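You operate a simulated robot arm through the tools that you are given. There is no shell and no other tool. Be economical: measure what you need, move in short steps, check, and stop when the job is done.

Carry out the task below with a simulated robot arm. There is one attempt and no reset: what you move stays moved.

TASK
Stir the blue bath, dip the yellow clamp, stand it on the teal rack and drain the dye trough.
Fine: its paper takes the colour; park the paddle, push the plug down again; the other clamps and controls stay.
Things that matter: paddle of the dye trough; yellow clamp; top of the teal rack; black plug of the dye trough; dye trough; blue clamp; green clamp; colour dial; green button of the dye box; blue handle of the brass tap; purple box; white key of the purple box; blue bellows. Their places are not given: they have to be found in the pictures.

It is judged by the outcome, as a careful person would: the job done as asked, and still so three seconds after it is handed in. It fails if anything else is knocked over, pushed out of place, dropped, spilled or broken.

THE ROBOT
A 7-joint arm with a two-finger parallel gripper, fixed in place. Base frame: the origin is at the foot of the arm, x ahead of it, y to its left, z up; the work surface is at about z = 0.004. Lengths are in m, angles in degrees, forces in N, time in s.
With the tool pointing down near the work surface it reaches from about 0.24 to 0.62 m from the base axis. Its first joint turns from -66.0 to 66.0 degrees. Payload 2.6 kg.
Tool frame: the origin (TCP) lies between the finger pads and is the grasp point; the fingertips stand 0.03 m ahead of it; z points along the fingers, y is the line along which they close. The gripper opens to 0.094 m. The fingers are 0.028 m wide and 0.01 m thick; the gripper's body (0.05 by 0.096 m) begins 0.055 m behind the TCP.
Orientation is told as [roll, pitch, yaw] about the base's x, y, z axes, in that order, counted from this pose: with the fingers straight down and closing along the base's y, the tool's x points along the base's -x, its y along +y and its z along -z.

THE INTERFACE
- The arm moves only by the tool step_arm. Its argument "motion" is a list of rows, each an object of numbers (a shift or turn left out is 0, a gripper value left out holds the last): "rx", "ry", "rz": the turn, a rotation vector about the tool's x, y, z in degrees; "x", "y", "z": the shift along the tool's x, y, z in m; "fingers": the closure, from 0 (fully open) to 1 (shut). In form: [{"rx": .., "ry": .., "rz": .., "x": .., "y": .., "z": .., "fingers": ..}, ...]. A call has 1 to 10 rows; each row is the pose to reach, as a shift and turn from the pose commanded when the call began, along the tool's axes at that moment. A row lasts 0.2 s, in which the tool goes at most 0.05 m and 8.6 degrees; a call with a longer step from one row to the next is refused whole, and so is a gripper value outside its range. A pose out of reach is approached as far as the arm can. The call stops where the force on the tool passes 70 N (or 10 N more than at its start, if that is more) or the arm is blocked; 0.2 s more then pass. The fingers move at their own pace (about 0.072 m/s each) and stop on an object; they squeeze with about 25 N. The grip force told is the motor's: it shows also when the fingers shut on nothing. Time passes only in rows, and 0.2 s behind the last, so rows that repeat a pose let the fingers close. It gives the time, the measured TCP pose, the force on the tool (base axes), the opening and the grip force at its end, in the units of the frame above (readings bear some noise), and new pictures: "show" is both (left out), scene, wrist or none.
- Cameras (640 x 400 px; columns grow to the right, rows downward): "scene" is fixed at [0.037, 0.4377, 0.5522]; the picture's right is [-0.74, -0.67, 0.00], its down [-0.46, 0.51, -0.73] and it looks along [0.49, -0.54, -0.69] (base axes); focal length 267 px, centre (320, 200). "wrist" rides on the gripper at [-0.037, 0, -0.058] in the tool frame; the picture's right is [0.00, -1.00, 0.00], its down [0.97, 0.00, -0.24] and it looks along [0.24, 0.00, 0.97] (tool axes); focal length 218 px, centre (320, 200).
- measure_at(camera, pixels): there is no depth. For up to 12 entries [column, row, z] of the newest picture of that camera ("zoom" is the newest enlarged one), the place [x, y] in the base frame at which the ray of that pixel passes the height z, good to about 0.003 m. No time passes.
- close_up(camera, box): a new picture of the part [left, top, right, bottom] of that camera's present view, enlarged. No time passes.
- close_job(): hands the job in; it is judged then, once.

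Work in short steps. Measure before you move; look again where a grasp or a placing could have gone wrong, and mend it. You have 80 turns and 120 pictures in all, the two below and enlarged ones among them. Open the gripper and draw the arm clear of the work before you hand the job in, unless the task says otherwise; then end with one line.

The tools are called after ">>>" as a command line: name --argument value ..., lists and objects as JSON in quotes. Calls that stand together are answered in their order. step_arm: Moves the arm, as the interface text tells. Its arguments: {"type":"object","properties":{"motion":{"type":"array"},"show":{"type":"string","enum":["both","scene","wrist","none"]}},"required":["motion"]} The other tools are called the same way: measure_at (camera, pixels) gives the place at which the rays of pixels pass given heights; close_up (camera, box) takes an enlarged picture of a part of a camera's view; close_job () hands the job in.

At the start:

```text
time_s: 0.0
position: [0.3377, 0.0936, 0.2697]
ee_rot: [0.0, 0.1, 0.0]
force: [0.5, -0.8, -0.2]
finger_gap: 0.094
gripper_force: 0.2
```

scene: 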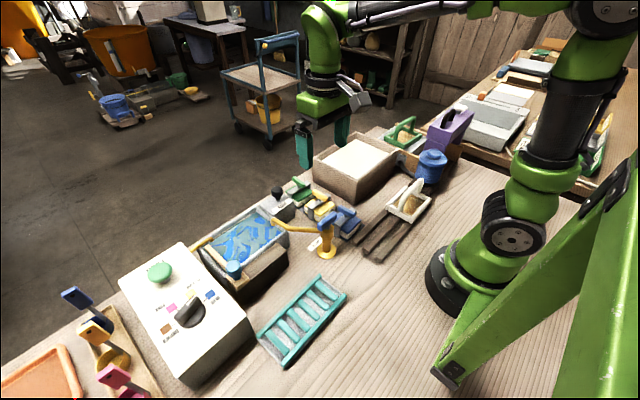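
wrist: 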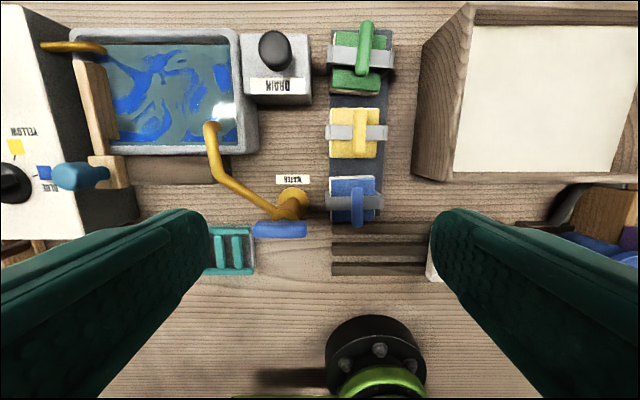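

I begin with enlarged views of the trough, clamps and rack in both cameras.

>>> close_up --camera "scene" --box '[180, 160, 380, 285]'

>>> close_up --camera "wrist" --box '[0, 0, 420, 262]'

>>> close_up --camera "scene" --box '[40, 230, 360, 400]'

```text
3.20 times, centred on (280, 222) of scene
```

zoom: 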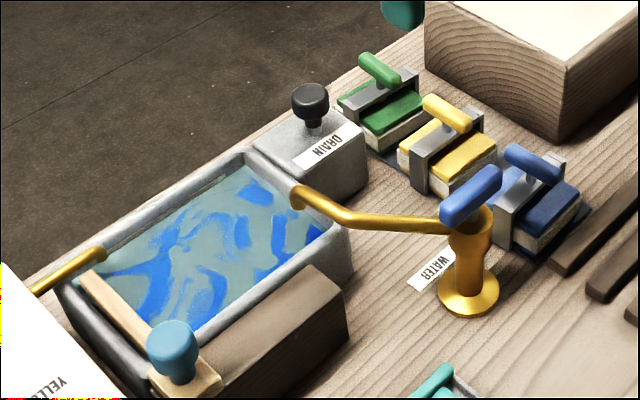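

```text
1.52 times, centred on (210, 131) of wrist
```

zoom: 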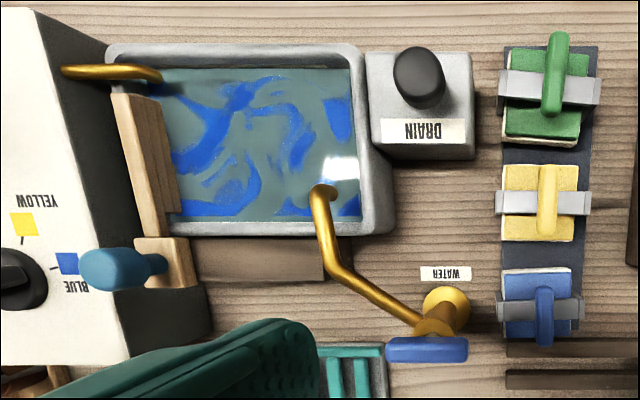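

```text
2.00 times, centred on (200, 315) of scene
```

zoom: 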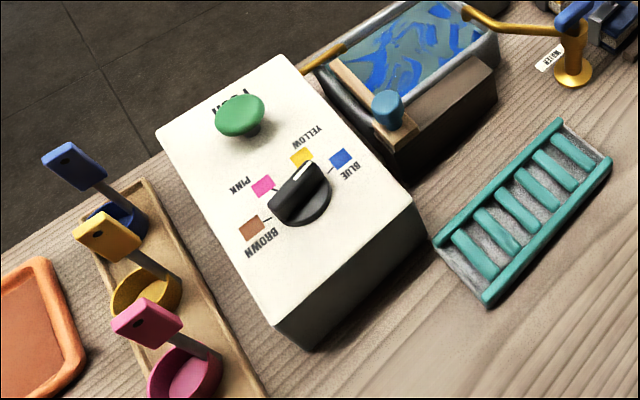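

I triangulate key points: paddle knob, clamp handles, drain plug, rack, by measuring in both cameras at several heights.

>>> measure_at --camera "scene" --pixels '[[234.7, 263, 0.08], [234.7, 263, 0.12], [277, 190, 0.08], [277, 190, 0.12], [318, 194, 0.05], [318, 194, 0.09], [269, 207, 0.06], [269, 207, 0.09], [344, 292, 0.02], [322, 276, 0.02], [259, 339, 0.02], [284, 366, 0.02]]'

>>> measure_at --camera "wrist" --pixels '[[68, 176, 0.08], [68, 176, 0.12], [274, 50, 0.08], [274, 50, 0.12], [360, 134, 0.05], [360, 134, 0.09], [80, 35, 0.06], [80, 35, 0.09], [235, 148, 0.06], [235, 148, 0.09], [100, 170, 0.06], [100, 170, 0.09]]'

```text
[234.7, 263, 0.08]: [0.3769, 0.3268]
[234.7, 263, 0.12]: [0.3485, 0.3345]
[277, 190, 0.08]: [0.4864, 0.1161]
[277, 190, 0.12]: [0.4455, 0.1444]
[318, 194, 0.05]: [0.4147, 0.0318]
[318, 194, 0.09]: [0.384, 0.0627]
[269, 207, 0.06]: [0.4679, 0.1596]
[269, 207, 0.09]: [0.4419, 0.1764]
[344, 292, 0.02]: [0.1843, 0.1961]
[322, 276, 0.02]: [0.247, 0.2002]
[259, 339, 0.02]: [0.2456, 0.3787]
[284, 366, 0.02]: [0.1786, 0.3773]
```

```text
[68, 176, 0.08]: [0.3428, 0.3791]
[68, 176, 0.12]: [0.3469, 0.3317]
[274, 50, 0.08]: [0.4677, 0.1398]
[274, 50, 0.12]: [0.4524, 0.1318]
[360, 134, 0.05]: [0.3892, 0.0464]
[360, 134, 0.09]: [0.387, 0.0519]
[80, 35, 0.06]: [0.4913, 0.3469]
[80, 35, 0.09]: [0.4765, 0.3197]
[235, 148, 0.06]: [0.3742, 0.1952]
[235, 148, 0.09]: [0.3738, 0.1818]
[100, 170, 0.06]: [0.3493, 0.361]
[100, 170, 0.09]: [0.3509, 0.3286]
```

Knob top is near (0.348, 0.333, 0.12). I move the camera left over the trough for a straighter look.

>>> step_arm --motion '[{"y": 0.04}, {"y": 0.08}, {"y": 0.12}, {"y": 0.16}, {"y": 0.2}, {"y": 0.2}]'

```text
time_s: 1.4
position: [0.3409, 0.2955, 0.2696]
ee_rot: [0.0, 0.0, -0.1]
force: [-0.2, 0.6, 0.4]
finger_gap: 0.094
gripper_force: 0.0
```

scene: 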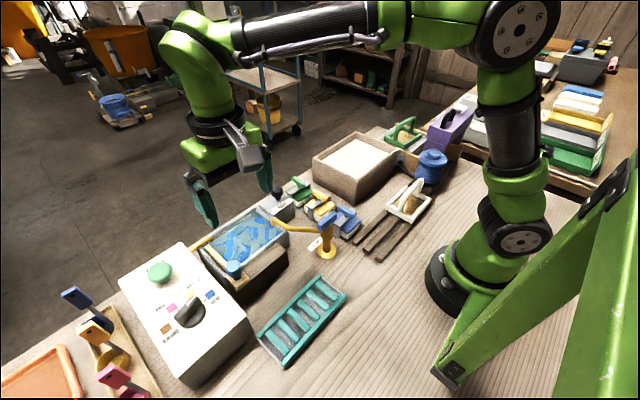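
wrist: 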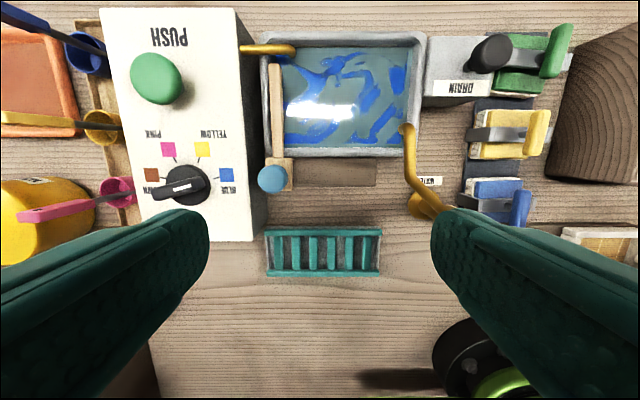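

Now measuring knob, box corner, rack, trough rim, spout and clamps from this view.

>>> measure_at --camera "wrist" --pixels '[[272, 178, 0.12], [272, 178, 0.1], [265, 225, 0.1], [252, 240, 0.1], [266, 275, 0.02], [380, 231, 0.02], [265, 32, 0.07], [425, 150, 0.07], [409, 128, 0.1], [378, 172, 0.06], [290, 190, 0.06], [492, 52, 0.107]]'

>>> measure_at --camera "scene" --pixels '[[234, 265, 0.1], [234, 265, 0.12], [253, 346, 0.1], [253, 338, 0.1], [253, 338, 0.12], [275, 205, 0.08], [196, 245, 0.07], [225, 302, 0.07], [289, 240, 0.07], [289, 240, 0.08], [273, 221, 0.1], [326, 216, 0.13]]'

>>> close_up --camera "wrist" --box '[230, 20, 450, 280]'

```text
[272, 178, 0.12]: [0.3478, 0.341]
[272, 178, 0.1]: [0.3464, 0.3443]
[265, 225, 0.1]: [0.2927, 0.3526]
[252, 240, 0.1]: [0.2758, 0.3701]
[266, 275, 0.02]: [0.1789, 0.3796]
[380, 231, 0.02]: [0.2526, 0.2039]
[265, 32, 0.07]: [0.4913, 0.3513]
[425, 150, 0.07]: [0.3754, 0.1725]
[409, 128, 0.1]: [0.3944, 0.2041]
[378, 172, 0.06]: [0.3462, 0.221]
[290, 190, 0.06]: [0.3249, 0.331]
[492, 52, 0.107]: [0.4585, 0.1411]
```

```text
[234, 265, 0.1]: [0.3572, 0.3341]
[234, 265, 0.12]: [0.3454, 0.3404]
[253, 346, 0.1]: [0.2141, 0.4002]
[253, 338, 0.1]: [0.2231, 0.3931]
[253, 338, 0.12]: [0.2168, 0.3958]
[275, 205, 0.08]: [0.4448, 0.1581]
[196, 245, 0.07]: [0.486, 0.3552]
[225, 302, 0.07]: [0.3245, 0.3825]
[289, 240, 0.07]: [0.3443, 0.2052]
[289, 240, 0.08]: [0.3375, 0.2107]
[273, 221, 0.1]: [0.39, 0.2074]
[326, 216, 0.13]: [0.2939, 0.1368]
```

```text
1.54 times, centred on (340, 150) of wrist
```

zoom: 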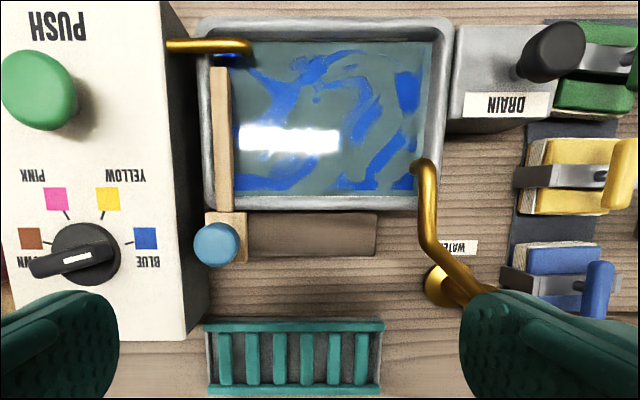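

I turn the gripper 90° (closing along x, clear of the dye box) above the knob at (0.347, 0.340).

>>> measure_at --camera "scene" --pixels '[[246, 312.5, 0.08], [246, 312.5, 0.1], [246, 312.5, 0.12]]'

>>> measure_at --camera "wrist" --pixels '[[252, 240, 0.08], [252, 240, 0.1], [252, 240, 0.12], [276, 110, 0.08], [284, 158, 0.08], [276, 65, 0.08]]'

>>> step_arm --motion '[{"rz": 8.5, "y": 0.01}, {"rz": 17, "y": 0.02}, {"rz": 25.5, "y": 0.03}, {"rz": 34, "y": 0.04}, {"rz": 42.5, "y": 0.0445, "x": -0.006}, {"rz": 51, "y": 0.0445, "x": -0.006}, {"rz": 59.5, "y": 0.0445, "x": -0.006}, {"rz": 68, "y": 0.0445, "x": -0.006}, {"rz": 76.5, "y": 0.0445, "x": -0.006}, {"rz": 85, "y": 0.0445, "x": -0.006}]' --show "none"

```text
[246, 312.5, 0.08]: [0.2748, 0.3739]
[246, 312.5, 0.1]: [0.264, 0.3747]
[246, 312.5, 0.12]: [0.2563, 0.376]
```

```text
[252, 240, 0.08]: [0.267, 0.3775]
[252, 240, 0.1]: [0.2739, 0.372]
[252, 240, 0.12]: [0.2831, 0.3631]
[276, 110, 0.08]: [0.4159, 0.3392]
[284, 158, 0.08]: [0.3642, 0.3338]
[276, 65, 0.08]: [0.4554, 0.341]
```

```text
time_s: 3.6
position: [0.3441, 0.3377, 0.2697]
ee_rot: [0.0, -0.1, -85.3]
force: [1.0, 0.1, 0.1]
finger_gap: 0.0942
gripper_force: 0.0
```

The dye box edge is at y≈0.374, z≈0.09. I finish the turn and lower to z≈0.16, then look.

>>> step_arm --motion '[{"rz": 4.8, "z": 0.03}, {"rz": 4.8, "z": 0.06}, {"rz": 4.8, "z": 0.09}, {"rz": 4.8, "z": 0.1}]'

```text
time_s: 4.6
position: [0.3446, 0.3384, 0.1698]
ee_rot: [0.0, 0.0, -89.9]
force: [0.5, -0.3, -0.6]
finger_gap: 0.094
gripper_force: 0.0
```

scene: 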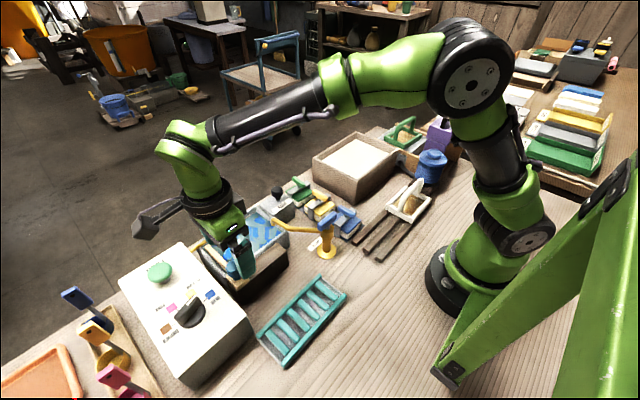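
wrist: 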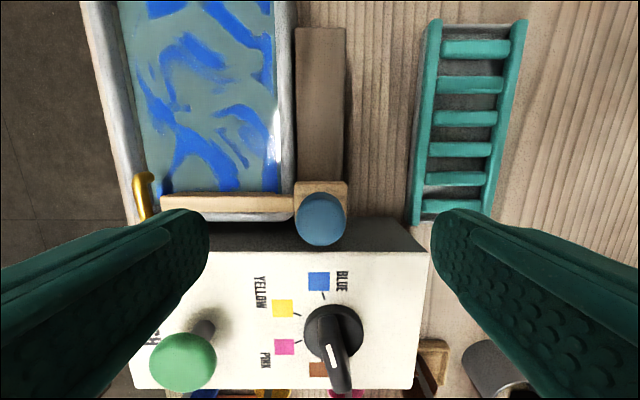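

Knob at (320,220) is centred between the fingers. I narrow the fingers to ~0.05 m and lower onto the knob.

>>> step_arm --motion '[{"fingers": 0.45}, {"z": 0.01, "fingers": 0.45}, {"z": 0.03, "x": 0.001}, {"z": 0.045, "x": 0.001}, {"z": 0.05, "x": 0.001}]'

```text
time_s: 5.8
position: [0.3454, 0.3382, 0.1202]
ee_rot: [0.0, 0.0, -89.7]
force: [0.1, 0.7, -0.2]
finger_gap: 0.0517
gripper_force: 0.0
```

scene: 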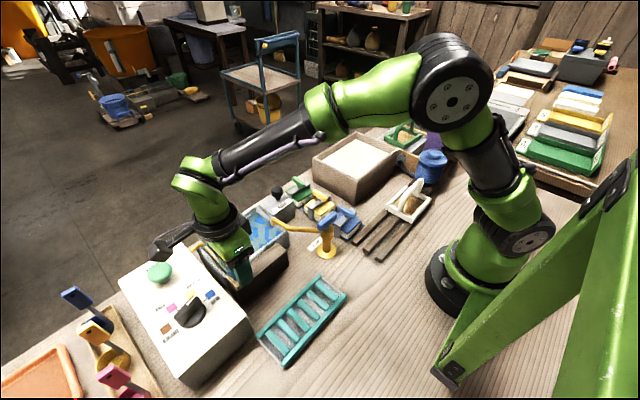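
wrist: 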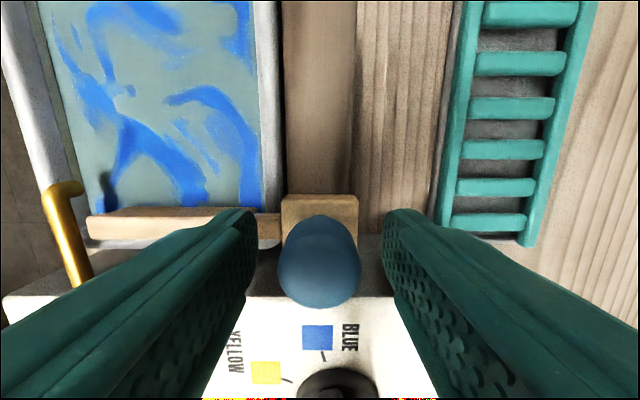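

The knob sits between the fingertips; I lower slightly and close.

>>> step_arm --motion '[{"z": 0.006}, {"z": 0.006, "fingers": 1}, {"z": 0.006, "fingers": 1}, {"z": 0.006, "fingers": 1}]' --show "wrist"

```text
time_s: 6.8
position: [0.3458, 0.3382, 0.115]
ee_rot: [0.0, -0.1, -89.8]
force: [5.5, 0.4, -3.1]
finger_gap: 0.0274
gripper_force: 44.8
```

wrist: 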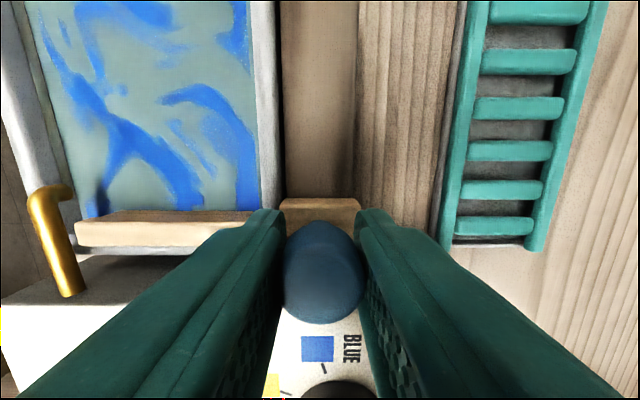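

Held (0.0274 m). I slide it gently 3 cm along the slot to test that it follows.

>>> step_arm --motion '[{"x": -0.01}, {"x": -0.02}, {"x": -0.03}]' --show "wrist"

```text
time_s: 7.6
position: [0.3449, 0.3087, 0.1145]
ee_rot: [0.0, 0.1, -89.8]
force: [11.7, 0.1, -8.0]
finger_gap: 0.0274
gripper_force: 44.6
```

wrist: 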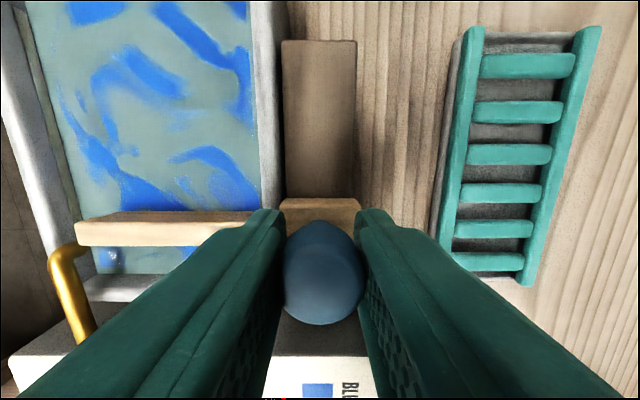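

The paddle follows. I stroke to y≈0.245 and back.

>>> step_arm --motion '[{"x": -0.02}, {"x": -0.04}, {"x": -0.055}, {"x": -0.063}, {"x": -0.063}, {"x": -0.045}, {"x": -0.025}, {"x": -0.005}, {"x": 0.015}, {"x": 0.028}]' --show "wrist"

```text
time_s: 9.8
position: [0.3447, 0.3376, 0.1142]
ee_rot: [0.0, 0.1, -90.0]
force: [-0.4, -5.4, 14.5]
finger_gap: 0.0275
gripper_force: 45.2
```

wrist: 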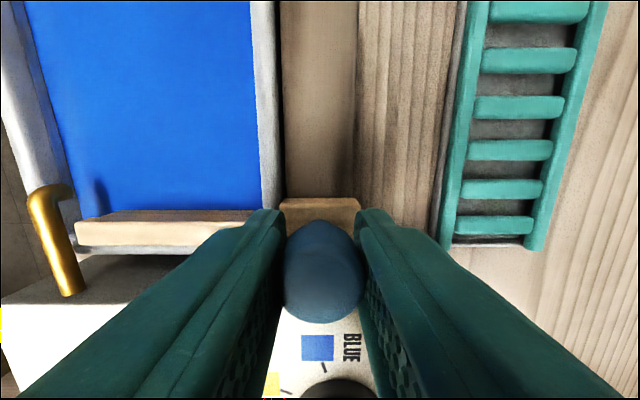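

The bath is uniformly blue and the paddle is back at its start. I release and rise.

>>> step_arm --motion '[{"x": 0.001}, {"x": 0.001, "fingers": 0.45}, {"x": 0.001, "fingers": 0.45}, {"z": -0.03}, {"z": -0.07}, {"z": -0.11}, {"z": -0.15}]'

```text
time_s: 11.4
position: [0.3474, 0.336, 0.2663]
ee_rot: [0.1, 0.1, -89.8]
force: [0.2, 0.0, 0.5]
finger_gap: 0.0519
gripper_force: 0.1
```

scene: 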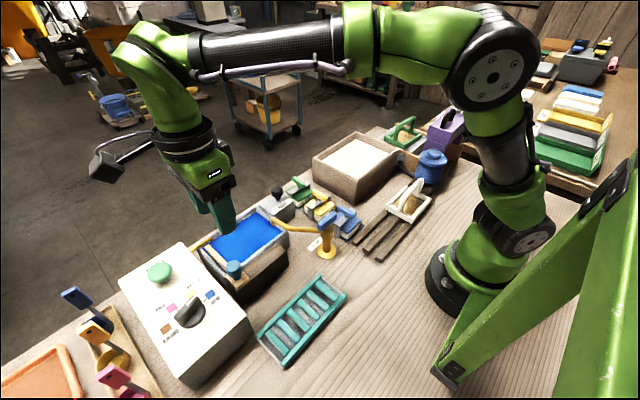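
wrist: 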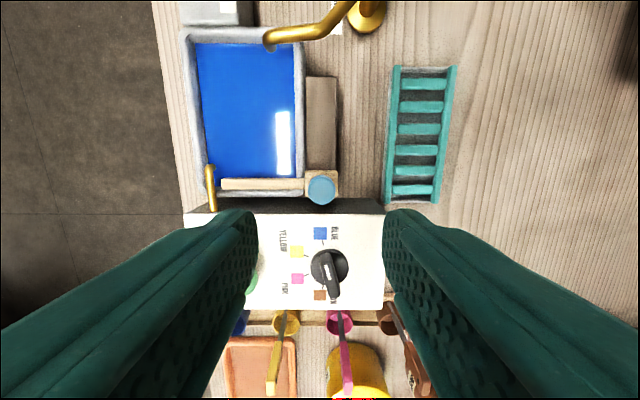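

Next I turn back to yaw 0 and travel to above the yellow clamp.

>>> step_arm --motion '[{"rz": -8.5, "x": -0.028, "y": 0.004}, {"rz": -17, "x": -0.056, "y": 0.008}, {"rz": -25.5, "x": -0.084, "y": 0.012}, {"rz": -34, "x": -0.112, "y": 0.016}, {"rz": -42.5, "x": -0.14, "y": 0.018}, {"rz": -51, "x": -0.168, "y": 0.02}, {"rz": -59.5, "x": -0.196, "y": 0.02}, {"rz": -68, "x": -0.224, "y": 0.02}, {"rz": -76.5, "x": -0.252, "y": 0.02}, {"rz": -85, "x": -0.28, "y": 0.02, "fingers": 0}]' --show "none"

>>> step_arm --motion '[{"rz": -5, "z": 0.02}, {"rz": -5, "z": 0.04}, {"rz": -5, "z": 0.05}]'

```text
time_s: 13.6
position: [0.3637, 0.0588, 0.2638]
ee_rot: [0.0, -0.1, -4.7]
force: [0.2, -0.2, 0.1]
finger_gap: 0.0939
gripper_force: 0.0
```

```text
time_s: 14.4
position: [0.3648, 0.0567, 0.2122]
ee_rot: [0.0, 0.1, 0.3]
force: [0.5, 0.1, 0.4]
finger_gap: 0.094
gripper_force: 0.0
```

scene: 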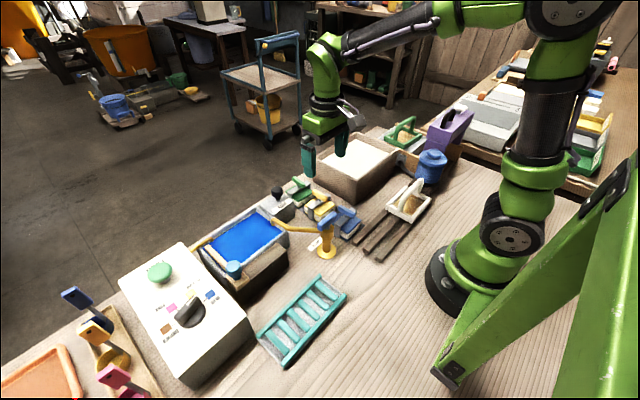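
wrist: 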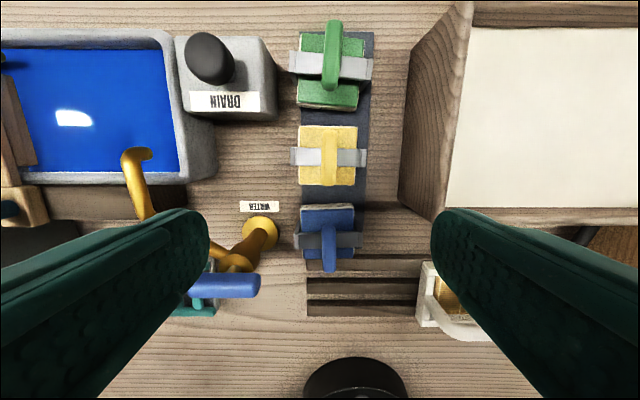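

The yellow handle is around (329,155), now seen from almost straight above. I enlarge and measure it.

>>> close_up --camera "wrist" --box '[240, 90, 420, 205]'

>>> close_up --camera "scene" --box '[270, 165, 370, 235]'

>>> measure_at --camera "wrist" --pixels '[[329, 129, 0.085], [329, 183, 0.085], [322, 155, 0.085], [336, 155, 0.085], [300, 155, 0.05], [358, 155, 0.05], [292, 155, 0.06], [367, 155, 0.06]]'

```text
3.48 times, centred on (330, 148) of wrist
```

zoom: 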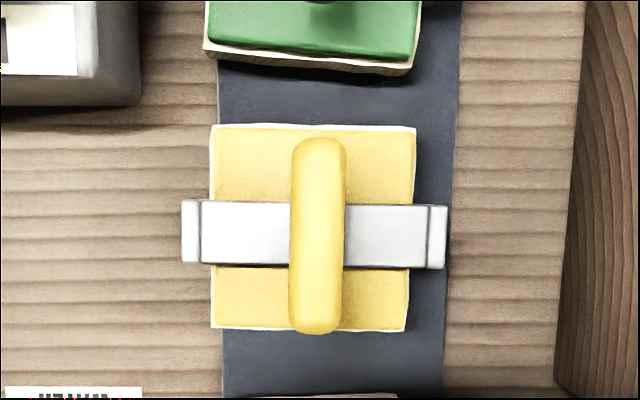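

```text
5.71 times, centred on (320, 200) of scene
```

zoom: 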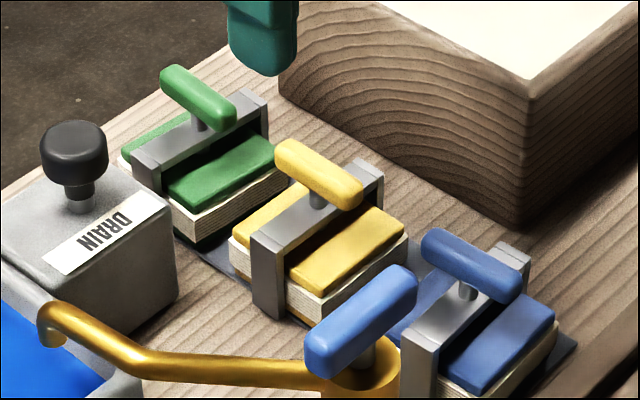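

```text
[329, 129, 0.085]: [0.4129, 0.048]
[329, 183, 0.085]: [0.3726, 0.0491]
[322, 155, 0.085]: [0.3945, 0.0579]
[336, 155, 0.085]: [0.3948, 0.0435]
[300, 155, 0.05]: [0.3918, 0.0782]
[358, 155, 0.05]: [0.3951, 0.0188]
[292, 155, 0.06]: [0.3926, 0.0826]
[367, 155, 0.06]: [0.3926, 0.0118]
```

Handle centre ≈(0.393, 0.050), about 0.013 wide, top z≈0.075. I move over it and lower to z≈0.105 with a narrowed gap.

>>> step_arm --motion '[{"x": -0.015, "y": -0.004, "fingers": 0.4}, {"x": -0.028, "y": -0.007, "z": 0.03}, {"x": -0.028, "y": -0.007, "z": 0.06}, {"x": -0.028, "y": -0.007, "z": 0.09}, {"x": -0.028, "y": -0.007, "z": 0.107}]'

```text
time_s: 15.6
position: [0.3924, 0.0497, 0.1063]
ee_rot: [0.0, 0.0, 0.2]
force: [0.1, 0.1, 0.7]
finger_gap: 0.0564
gripper_force: 0.0
```

scene: 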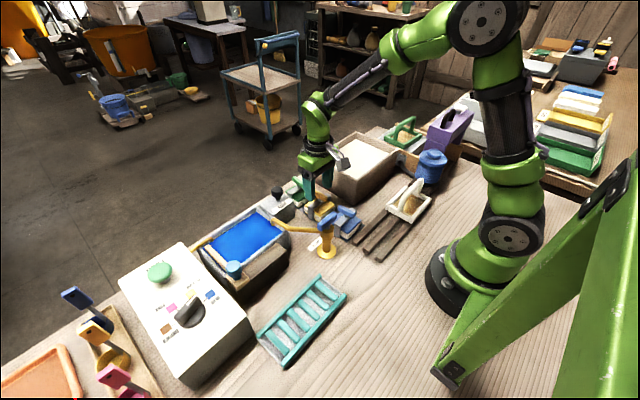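
wrist: 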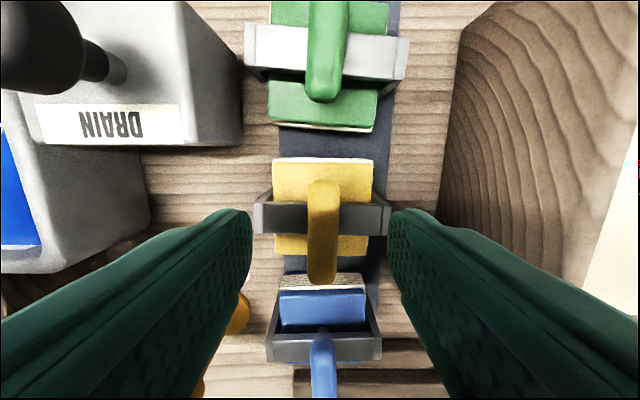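

Centred. I lower to z≈0.091 and look at the fingertips against the handle.

>>> step_arm --motion '[{"z": 0.008}, {"z": 0.015}]' --show "none"

>>> close_up --camera "scene" --box '[270, 160, 370, 235]'

```text
time_s: 16.2
position: [0.3932, 0.0501, 0.0922]
ee_rot: [0.0, 0.0, 0.2]
force: [0.8, 0.0, 0.1]
finger_gap: 0.0561
gripper_force: 0.1
```

```text
5.33 times, centred on (320, 198) of scene
```

zoom: 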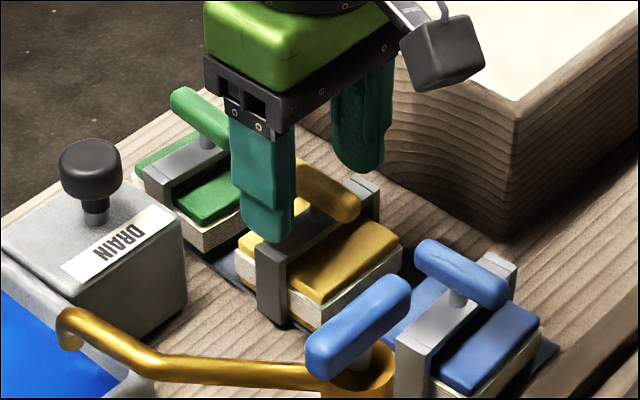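

Fingertips are beside the handle, just above the frame. I close the grip.

>>> step_arm --motion '[{"fingers": 1}, {"fingers": 1}, {"fingers": 1}, {"fingers": 1}]' --show "wrist"

```text
time_s: 17.2
position: [0.3926, 0.0508, 0.0926]
ee_rot: [0.1, -0.1, 0.2]
force: [0.1, 0.2, 0.3]
finger_gap: 0.0137
gripper_force: 25.4
```

wrist: 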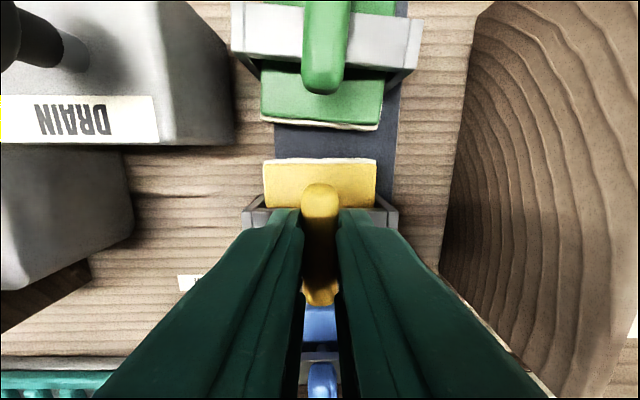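

Gripped at 0.0137 m. I lift straight up.

>>> step_arm --motion '[{"z": -0.015}, {"z": -0.035}, {"z": -0.065}, {"z": -0.1}, {"z": -0.135}, {"z": -0.15}]'

```text
time_s: 18.6
position: [0.3942, 0.0507, 0.2425]
ee_rot: [0.0, 0.0, 0.2]
force: [0.3, 0.7, -1.0]
finger_gap: 0.0133
gripper_force: 25.0
```

scene: 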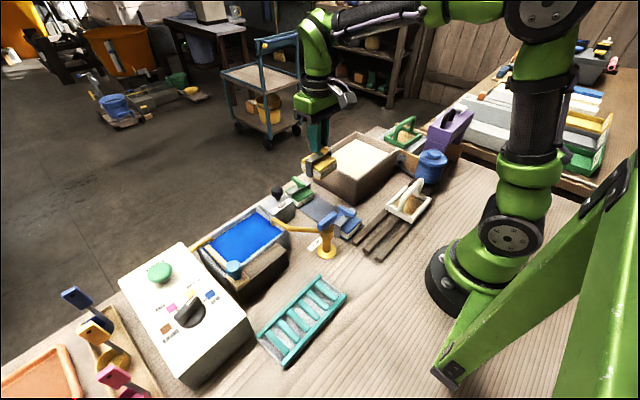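
wrist: 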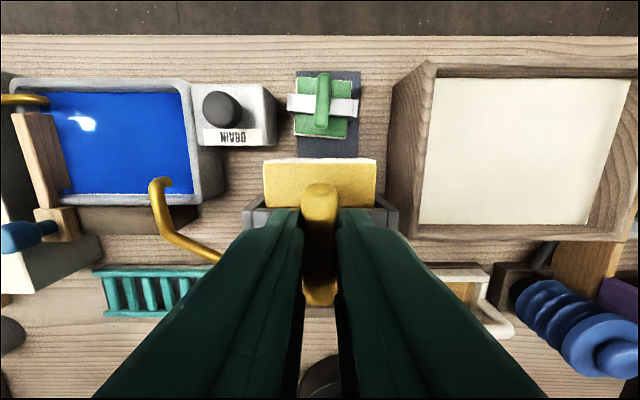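

Clamp is held upright. I carry it over the bath centre (~0.435, 0.262), clear of the spout and paddle.

>>> step_arm --motion '[{"x": -0.008, "y": 0.035}, {"x": -0.016, "y": 0.07}, {"x": -0.024, "y": 0.105}, {"x": -0.032, "y": 0.14}, {"x": -0.041, "y": 0.175}, {"x": -0.041, "y": 0.2}, {"x": -0.041, "y": 0.211}, {"x": -0.041, "y": 0.211}]'

```text
time_s: 20.4
position: [0.4335, 0.263, 0.2419]
ee_rot: [0.0, -0.1, 0.2]
force: [-0.4, -0.9, -1.0]
finger_gap: 0.0135
gripper_force: 25.1
```

scene: 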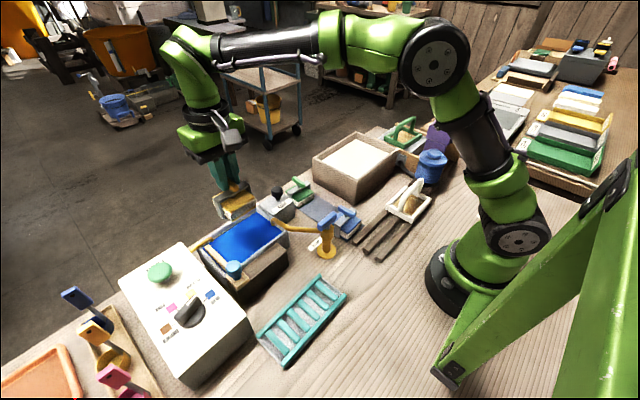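
wrist: 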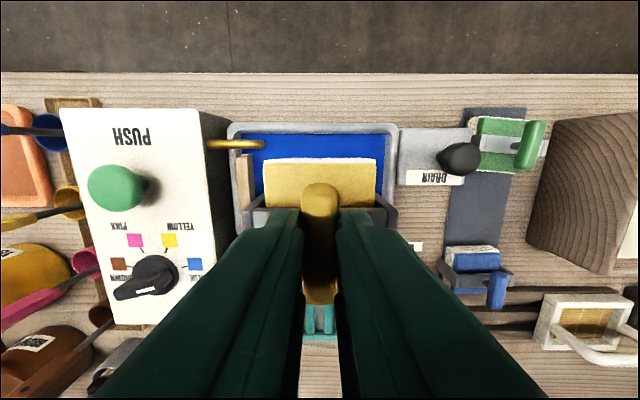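

I check the bath's inner bounds in this view before lowering.

>>> measure_at --camera "wrist" --pixels '[[243, 134, 0.07], [389, 134, 0.07], [254, 160, 0.07], [265, 144, 0.1]]'

>>> measure_at --camera "scene" --pixels '[[285, 233, 0.07], [242, 262, 0.07], [208, 247, 0.07], [258, 213, 0.07], [270, 223, 0.1]]'

>>> close_up --camera "scene" --box '[190, 150, 310, 290]'

```text
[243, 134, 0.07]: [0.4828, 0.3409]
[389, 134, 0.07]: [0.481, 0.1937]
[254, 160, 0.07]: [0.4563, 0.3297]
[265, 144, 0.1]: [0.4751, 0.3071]
```

```text
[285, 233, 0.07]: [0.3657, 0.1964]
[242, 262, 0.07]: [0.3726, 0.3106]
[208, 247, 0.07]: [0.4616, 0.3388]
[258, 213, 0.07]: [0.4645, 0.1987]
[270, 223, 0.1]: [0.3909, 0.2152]
```

```text
2.86 times, centred on (250, 220) of scene
```

zoom: 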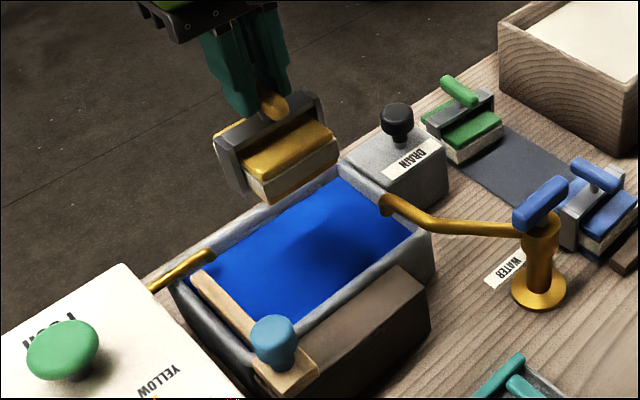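

Inside spans x 0.377–0.478, y 0.197–0.32; the clamp fits. I lower to z≈0.115.

>>> step_arm --motion '[{"z": 0.04}, {"z": 0.075}, {"z": 0.1}, {"z": 0.115}, {"z": 0.127}]' --show "wrist"

>>> close_up --camera "scene" --box '[190, 150, 310, 290]'

```text
time_s: 21.6
position: [0.432, 0.2602, 0.1155]
ee_rot: [-0.1, 0.0, 0.2]
force: [0.0, 0.5, -0.7]
finger_gap: 0.0133
gripper_force: 25.4
```

wrist: 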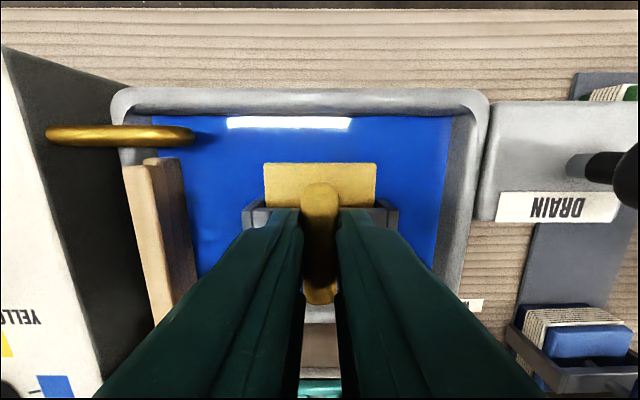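

```text
2.86 times, centred on (250, 220) of scene
```

zoom: 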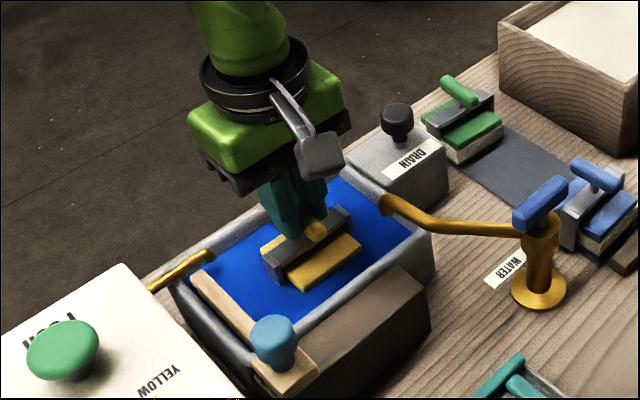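

The paper is nearly under. I go ~1 cm deeper and hold a while.

>>> step_arm --motion '[{"z": 0.005}, {"z": 0.01}, {"z": 0.012}, {"z": 0.012}, {"z": 0.012}, {"z": 0.012}, {"z": 0.012}, {"z": 0.012}, {"z": 0.012}, {"z": 0.012}]' --show "wrist"

>>> step_arm --motion '[{}, {}, {}, {}, {}, {}, {}, {}, {}, {}]' --show "none"

>>> close_up --camera "scene" --box '[190, 150, 310, 290]'

```text
time_s: 23.8
position: [0.4327, 0.2627, 0.1035]
ee_rot: [-0.1, 0.1, 0.2]
force: [-0.1, 0.0, -1.1]
finger_gap: 0.0133
gripper_force: 24.7
```

wrist: 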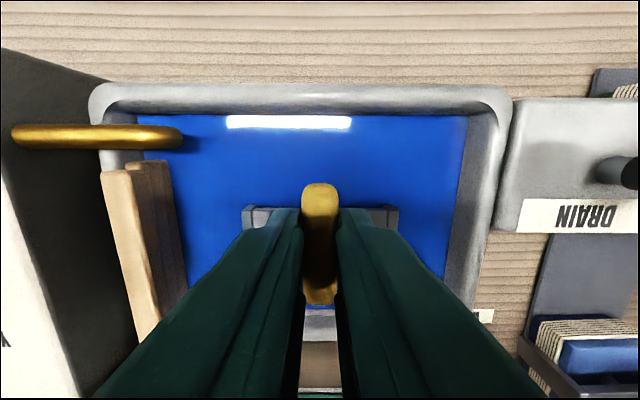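

```text
time_s: 26.0
position: [0.4332, 0.2624, 0.1034]
ee_rot: [0.1, 0.0, 0.2]
force: [0.4, -0.1, -0.4]
finger_gap: 0.0133
gripper_force: 24.8
```

```text
2.86 times, centred on (250, 220) of scene
```

zoom: 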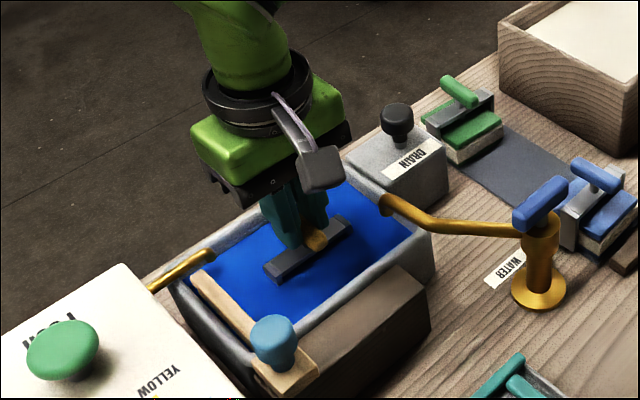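

Plates and paper are fully submerged for over 3 s. I lift it out, pausing above the bath to drip.

>>> step_arm --motion '[{"z": -0.015}, {"z": -0.035}, {"z": -0.06}, {"z": -0.06}, {"z": -0.06}, {"z": -0.06}, {"z": -0.09}, {"z": -0.12}, {"z": -0.135}, {"z": -0.135}]' --show "none"

>>> close_up --camera "scene" --box '[190, 150, 310, 290]'

```text
time_s: 28.2
position: [0.4326, 0.2596, 0.2378]
ee_rot: [0.0, 0.0, 0.1]
force: [-0.4, -0.3, -1.0]
finger_gap: 0.0132
gripper_force: 25.1
```

```text
2.86 times, centred on (250, 220) of scene
```

zoom: 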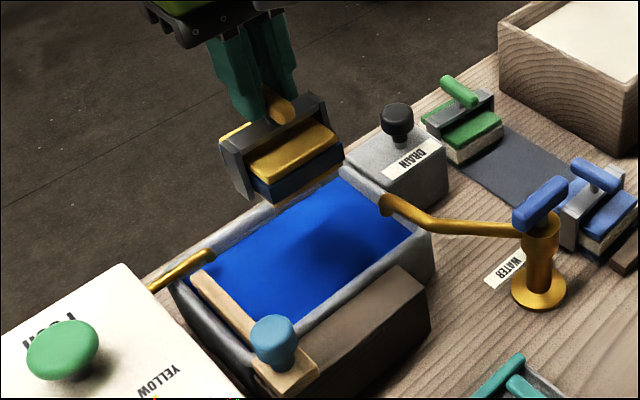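

Paper is now blue. I carry the clamp to above the rack centre (~0.215, 0.287).

>>> step_arm --motion '[{"x": 0.03, "y": 0.004}, {"x": 0.06, "y": 0.008}, {"x": 0.09, "y": 0.012}, {"x": 0.12, "y": 0.016}, {"x": 0.15, "y": 0.02}, {"x": 0.18, "y": 0.024}, {"x": 0.205, "y": 0.026}, {"x": 0.217, "y": 0.026}, {"x": 0.217, "y": 0.026}]'

```text
time_s: 30.2
position: [0.2154, 0.2876, 0.2378]
ee_rot: [0.0, 0.0, 0.2]
force: [0.2, -0.9, -1.5]
finger_gap: 0.0131
gripper_force: 24.7
```

scene: 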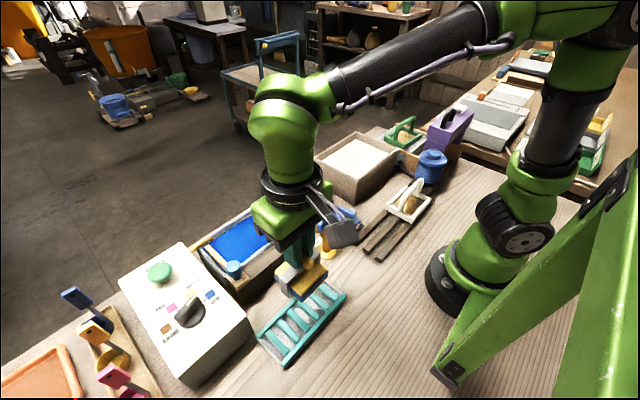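
wrist: 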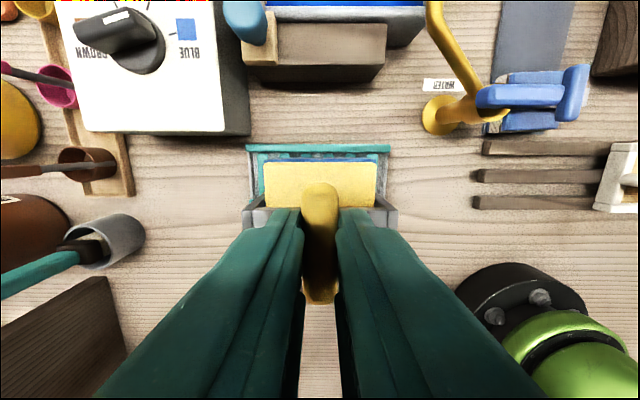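

I check the rack's far rail in this view to confirm the x alignment.

>>> measure_at --camera "wrist" --pixels '[[248, 146, 0.03], [389, 146, 0.03], [318, 146, 0.03], [318, 152, 0.03]]'

>>> measure_at --camera "scene" --pixels '[[259, 338, 0.03], [346, 293, 0.03], [284, 366, 0.03], [284, 360, 0.03], [315, 335, 0.03]]'

>>> close_up --camera "scene" --box '[240, 260, 360, 380]'

```text
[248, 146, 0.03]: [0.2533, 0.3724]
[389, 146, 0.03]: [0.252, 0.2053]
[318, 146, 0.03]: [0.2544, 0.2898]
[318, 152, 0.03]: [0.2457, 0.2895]
```

```text
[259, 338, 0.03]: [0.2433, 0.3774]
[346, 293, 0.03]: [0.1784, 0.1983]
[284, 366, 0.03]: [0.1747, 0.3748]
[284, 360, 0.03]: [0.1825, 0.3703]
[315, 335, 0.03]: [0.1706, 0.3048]
```

```text
3.33 times, centred on (300, 320) of scene
```

zoom: 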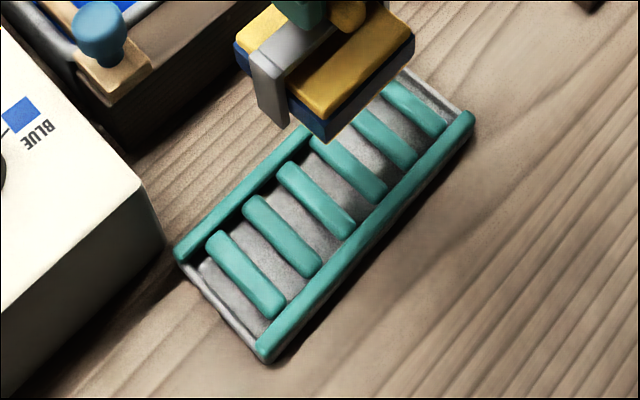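

The rack is centred at about (0.214, 0.29). I lower to z≈0.122 and then check force in small steps.

>>> step_arm --motion '[{"z": 0.03, "x": 0.001}, {"z": 0.06, "x": 0.001}, {"z": 0.09, "x": 0.001}, {"z": 0.108, "x": 0.001}, {"z": 0.115, "x": 0.001}]' --show "none"

>>> close_up --camera "scene" --box '[240, 260, 360, 380]'

```text
time_s: 31.4
position: [0.2151, 0.2863, 0.1244]
ee_rot: [0.1, -0.1, 0.2]
force: [-0.9, 0.8, -0.9]
finger_gap: 0.0132
gripper_force: 25.2
```

```text
3.33 times, centred on (300, 320) of scene
```

zoom: 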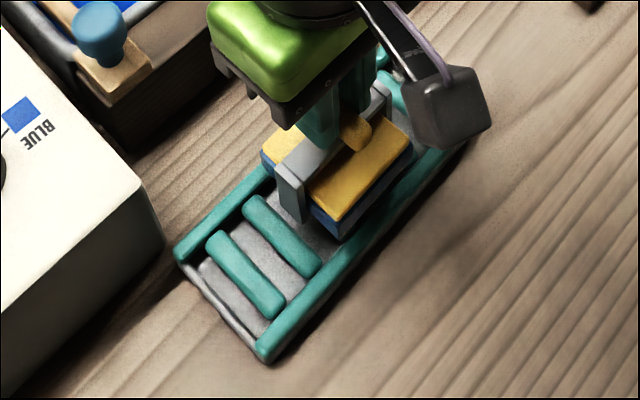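

>>> step_arm --motion '[{"z": 0.004}, {"z": 0.007}, {"z": 0.009}]' --show "none"

```text
time_s: 32.2
position: [0.2143, 0.2868, 0.1149]
ee_rot: [0.0, 0.1, 0.2]
force: [-0.7, 0.0, -0.8]
finger_gap: 0.0134
gripper_force: 25.1
```

No contact yet; I lower further in millimetres.

>>> step_arm --motion '[{"z": 0.002}, {"z": 0.004}]' --show "none"

>>> close_up --camera "scene" --box '[240, 260, 360, 380]'

```text
time_s: 32.8
position: [0.2147, 0.287, 0.1116]
ee_rot: [0.0, 0.0, 0.3]
force: [-0.6, -0.1, -1.0]
finger_gap: 0.0131
gripper_force: 24.7
```

```text
3.33 times, centred on (300, 320) of scene
```

zoom: 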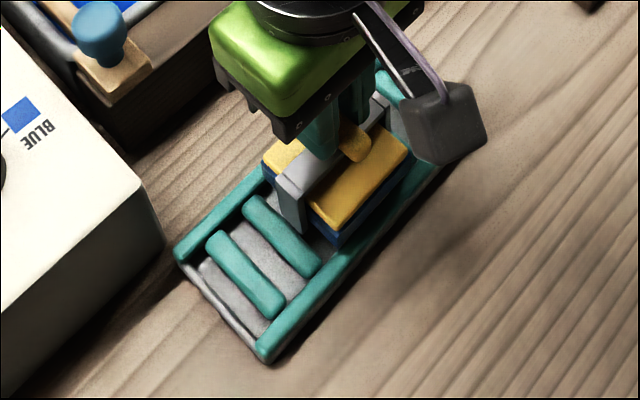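

>>> step_arm --motion '[{"z": 0.0015}, {"z": 0.003}, {"z": 0.003}]' --show "none"

>>> step_arm --motion '[{"z": 0.0015}, {"z": 0.003}, {"z": 0.003}]' --show "none"

```text
time_s: 33.6
position: [0.2156, 0.2875, 0.109]
ee_rot: [0.2, 0.0, 0.2]
force: [0.3, -5.0, 18.5]
finger_gap: 0.0133
gripper_force: 25.2
```

```text
time_s: 34.4
position: [0.2152, 0.2868, 0.1038]
ee_rot: [0.0, 0.0, 0.2]
force: [0.5, -2.3, 17.5]
finger_gap: 0.0135
gripper_force: 25.2
```

Contact came near z≈0.109, with continued motion at 18 N; I look before releasing.

>>> step_arm --motion '[{"z": -0.001}]' --show "wrist"

>>> close_up --camera "scene" --box '[240, 260, 360, 380]'

```text
time_s: 34.8
position: [0.2142, 0.2874, 0.1039]
ee_rot: [0.0, 0.1, 0.3]
force: [1.3, -0.3, 3.4]
finger_gap: 0.0131
gripper_force: 24.9
```

wrist: 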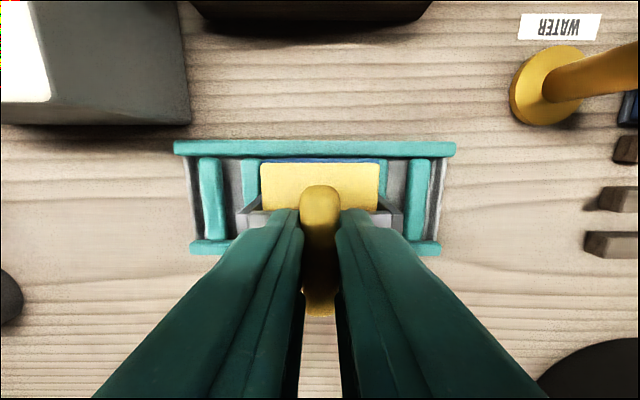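

```text
3.33 times, centred on (300, 320) of scene
```

zoom: 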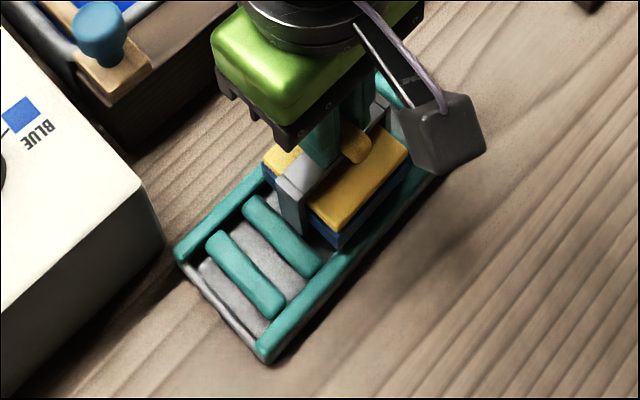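

It stands upright on the slats at low force. I release and rise.

>>> step_arm --motion '[{"fingers": 0.5}, {"fingers": 0.5}, {"fingers": 0.5}, {"z": -0.015}, {"z": -0.04}, {"z": -0.08}, {"z": -0.12}, {"z": -0.15}]'

>>> close_up --camera "scene" --box '[240, 260, 360, 380]'

```text
time_s: 36.6
position: [0.2152, 0.2879, 0.2551]
ee_rot: [0.0, 0.1, 0.1]
force: [0.7, -0.7, 0.1]
finger_gap: 0.047
gripper_force: 0.0
```

scene: 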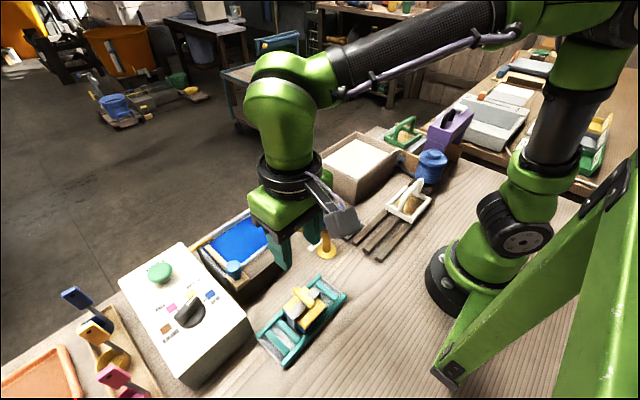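
wrist: 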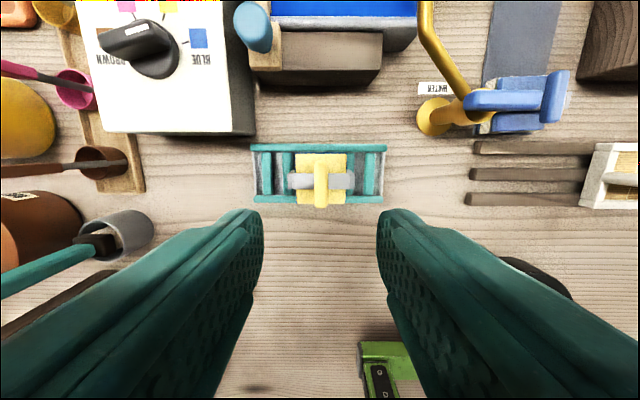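

```text
3.33 times, centred on (300, 320) of scene
```

zoom: 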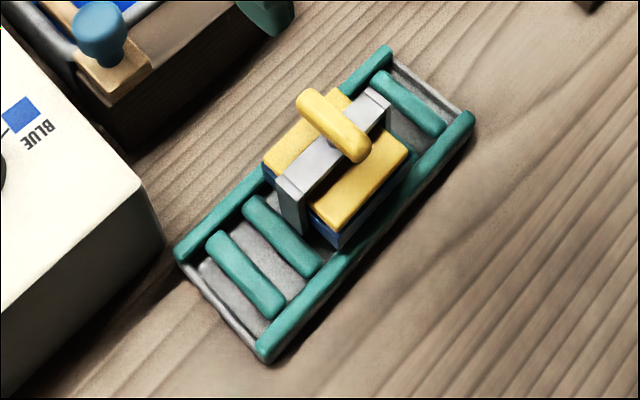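

The clamp stands well. Next I go above the drain plug (~0.457, 0.138).

>>> step_arm --motion '[{"x": -0.03, "y": -0.018}, {"x": -0.06, "y": -0.037}, {"x": -0.09, "y": -0.055}, {"x": -0.12, "y": -0.074}, {"x": -0.15, "y": -0.092}, {"x": -0.18, "y": -0.111}, {"x": -0.21, "y": -0.13}, {"x": -0.23, "y": -0.14}, {"x": -0.242, "y": -0.149, "z": 0.03}, {"x": -0.242, "y": -0.149, "z": 0.05}]'

```text
time_s: 38.8
position: [0.4569, 0.1375, 0.2065]
ee_rot: [-0.1, 0.0, 0.2]
force: [-0.6, 1.1, 0.8]
finger_gap: 0.0468
gripper_force: 0.1
```

scene: 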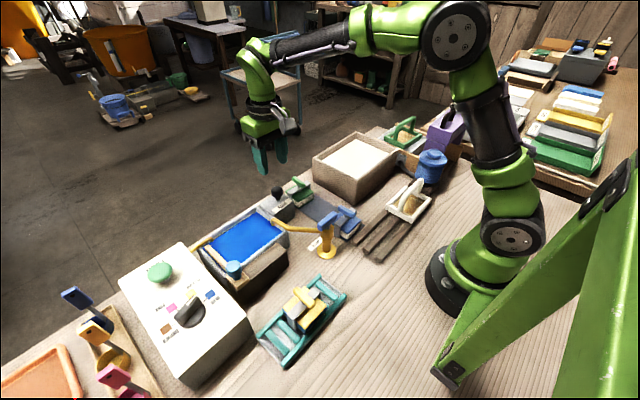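
wrist: 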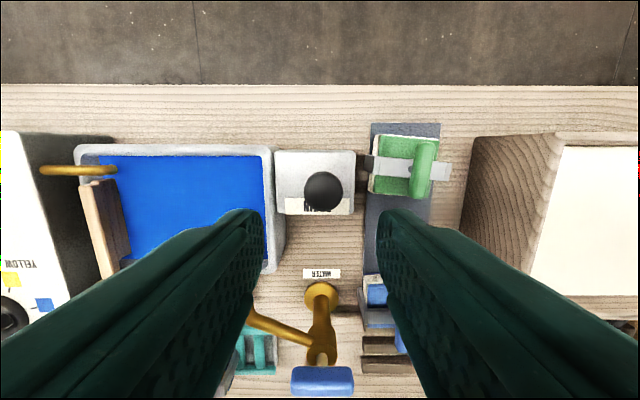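

>>> measure_at --camera "wrist" --pixels '[[323, 191, 0.105], [303, 191, 0.1], [343, 191, 0.1]]'

>>> close_up --camera "scene" --box '[250, 170, 330, 230]'

```text
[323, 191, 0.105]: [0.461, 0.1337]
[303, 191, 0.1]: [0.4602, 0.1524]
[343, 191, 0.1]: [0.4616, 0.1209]
```

```text
6.67 times, centred on (290, 200) of scene
```

zoom: 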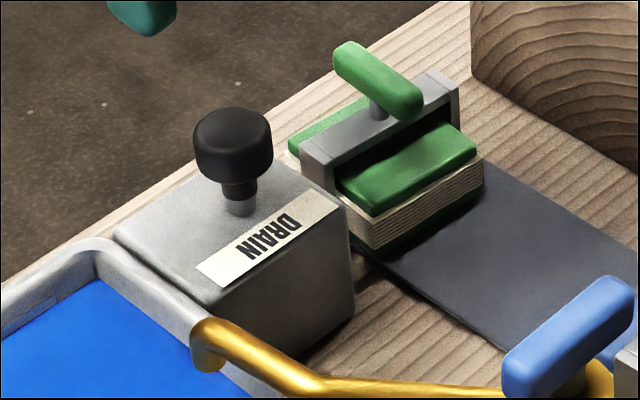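

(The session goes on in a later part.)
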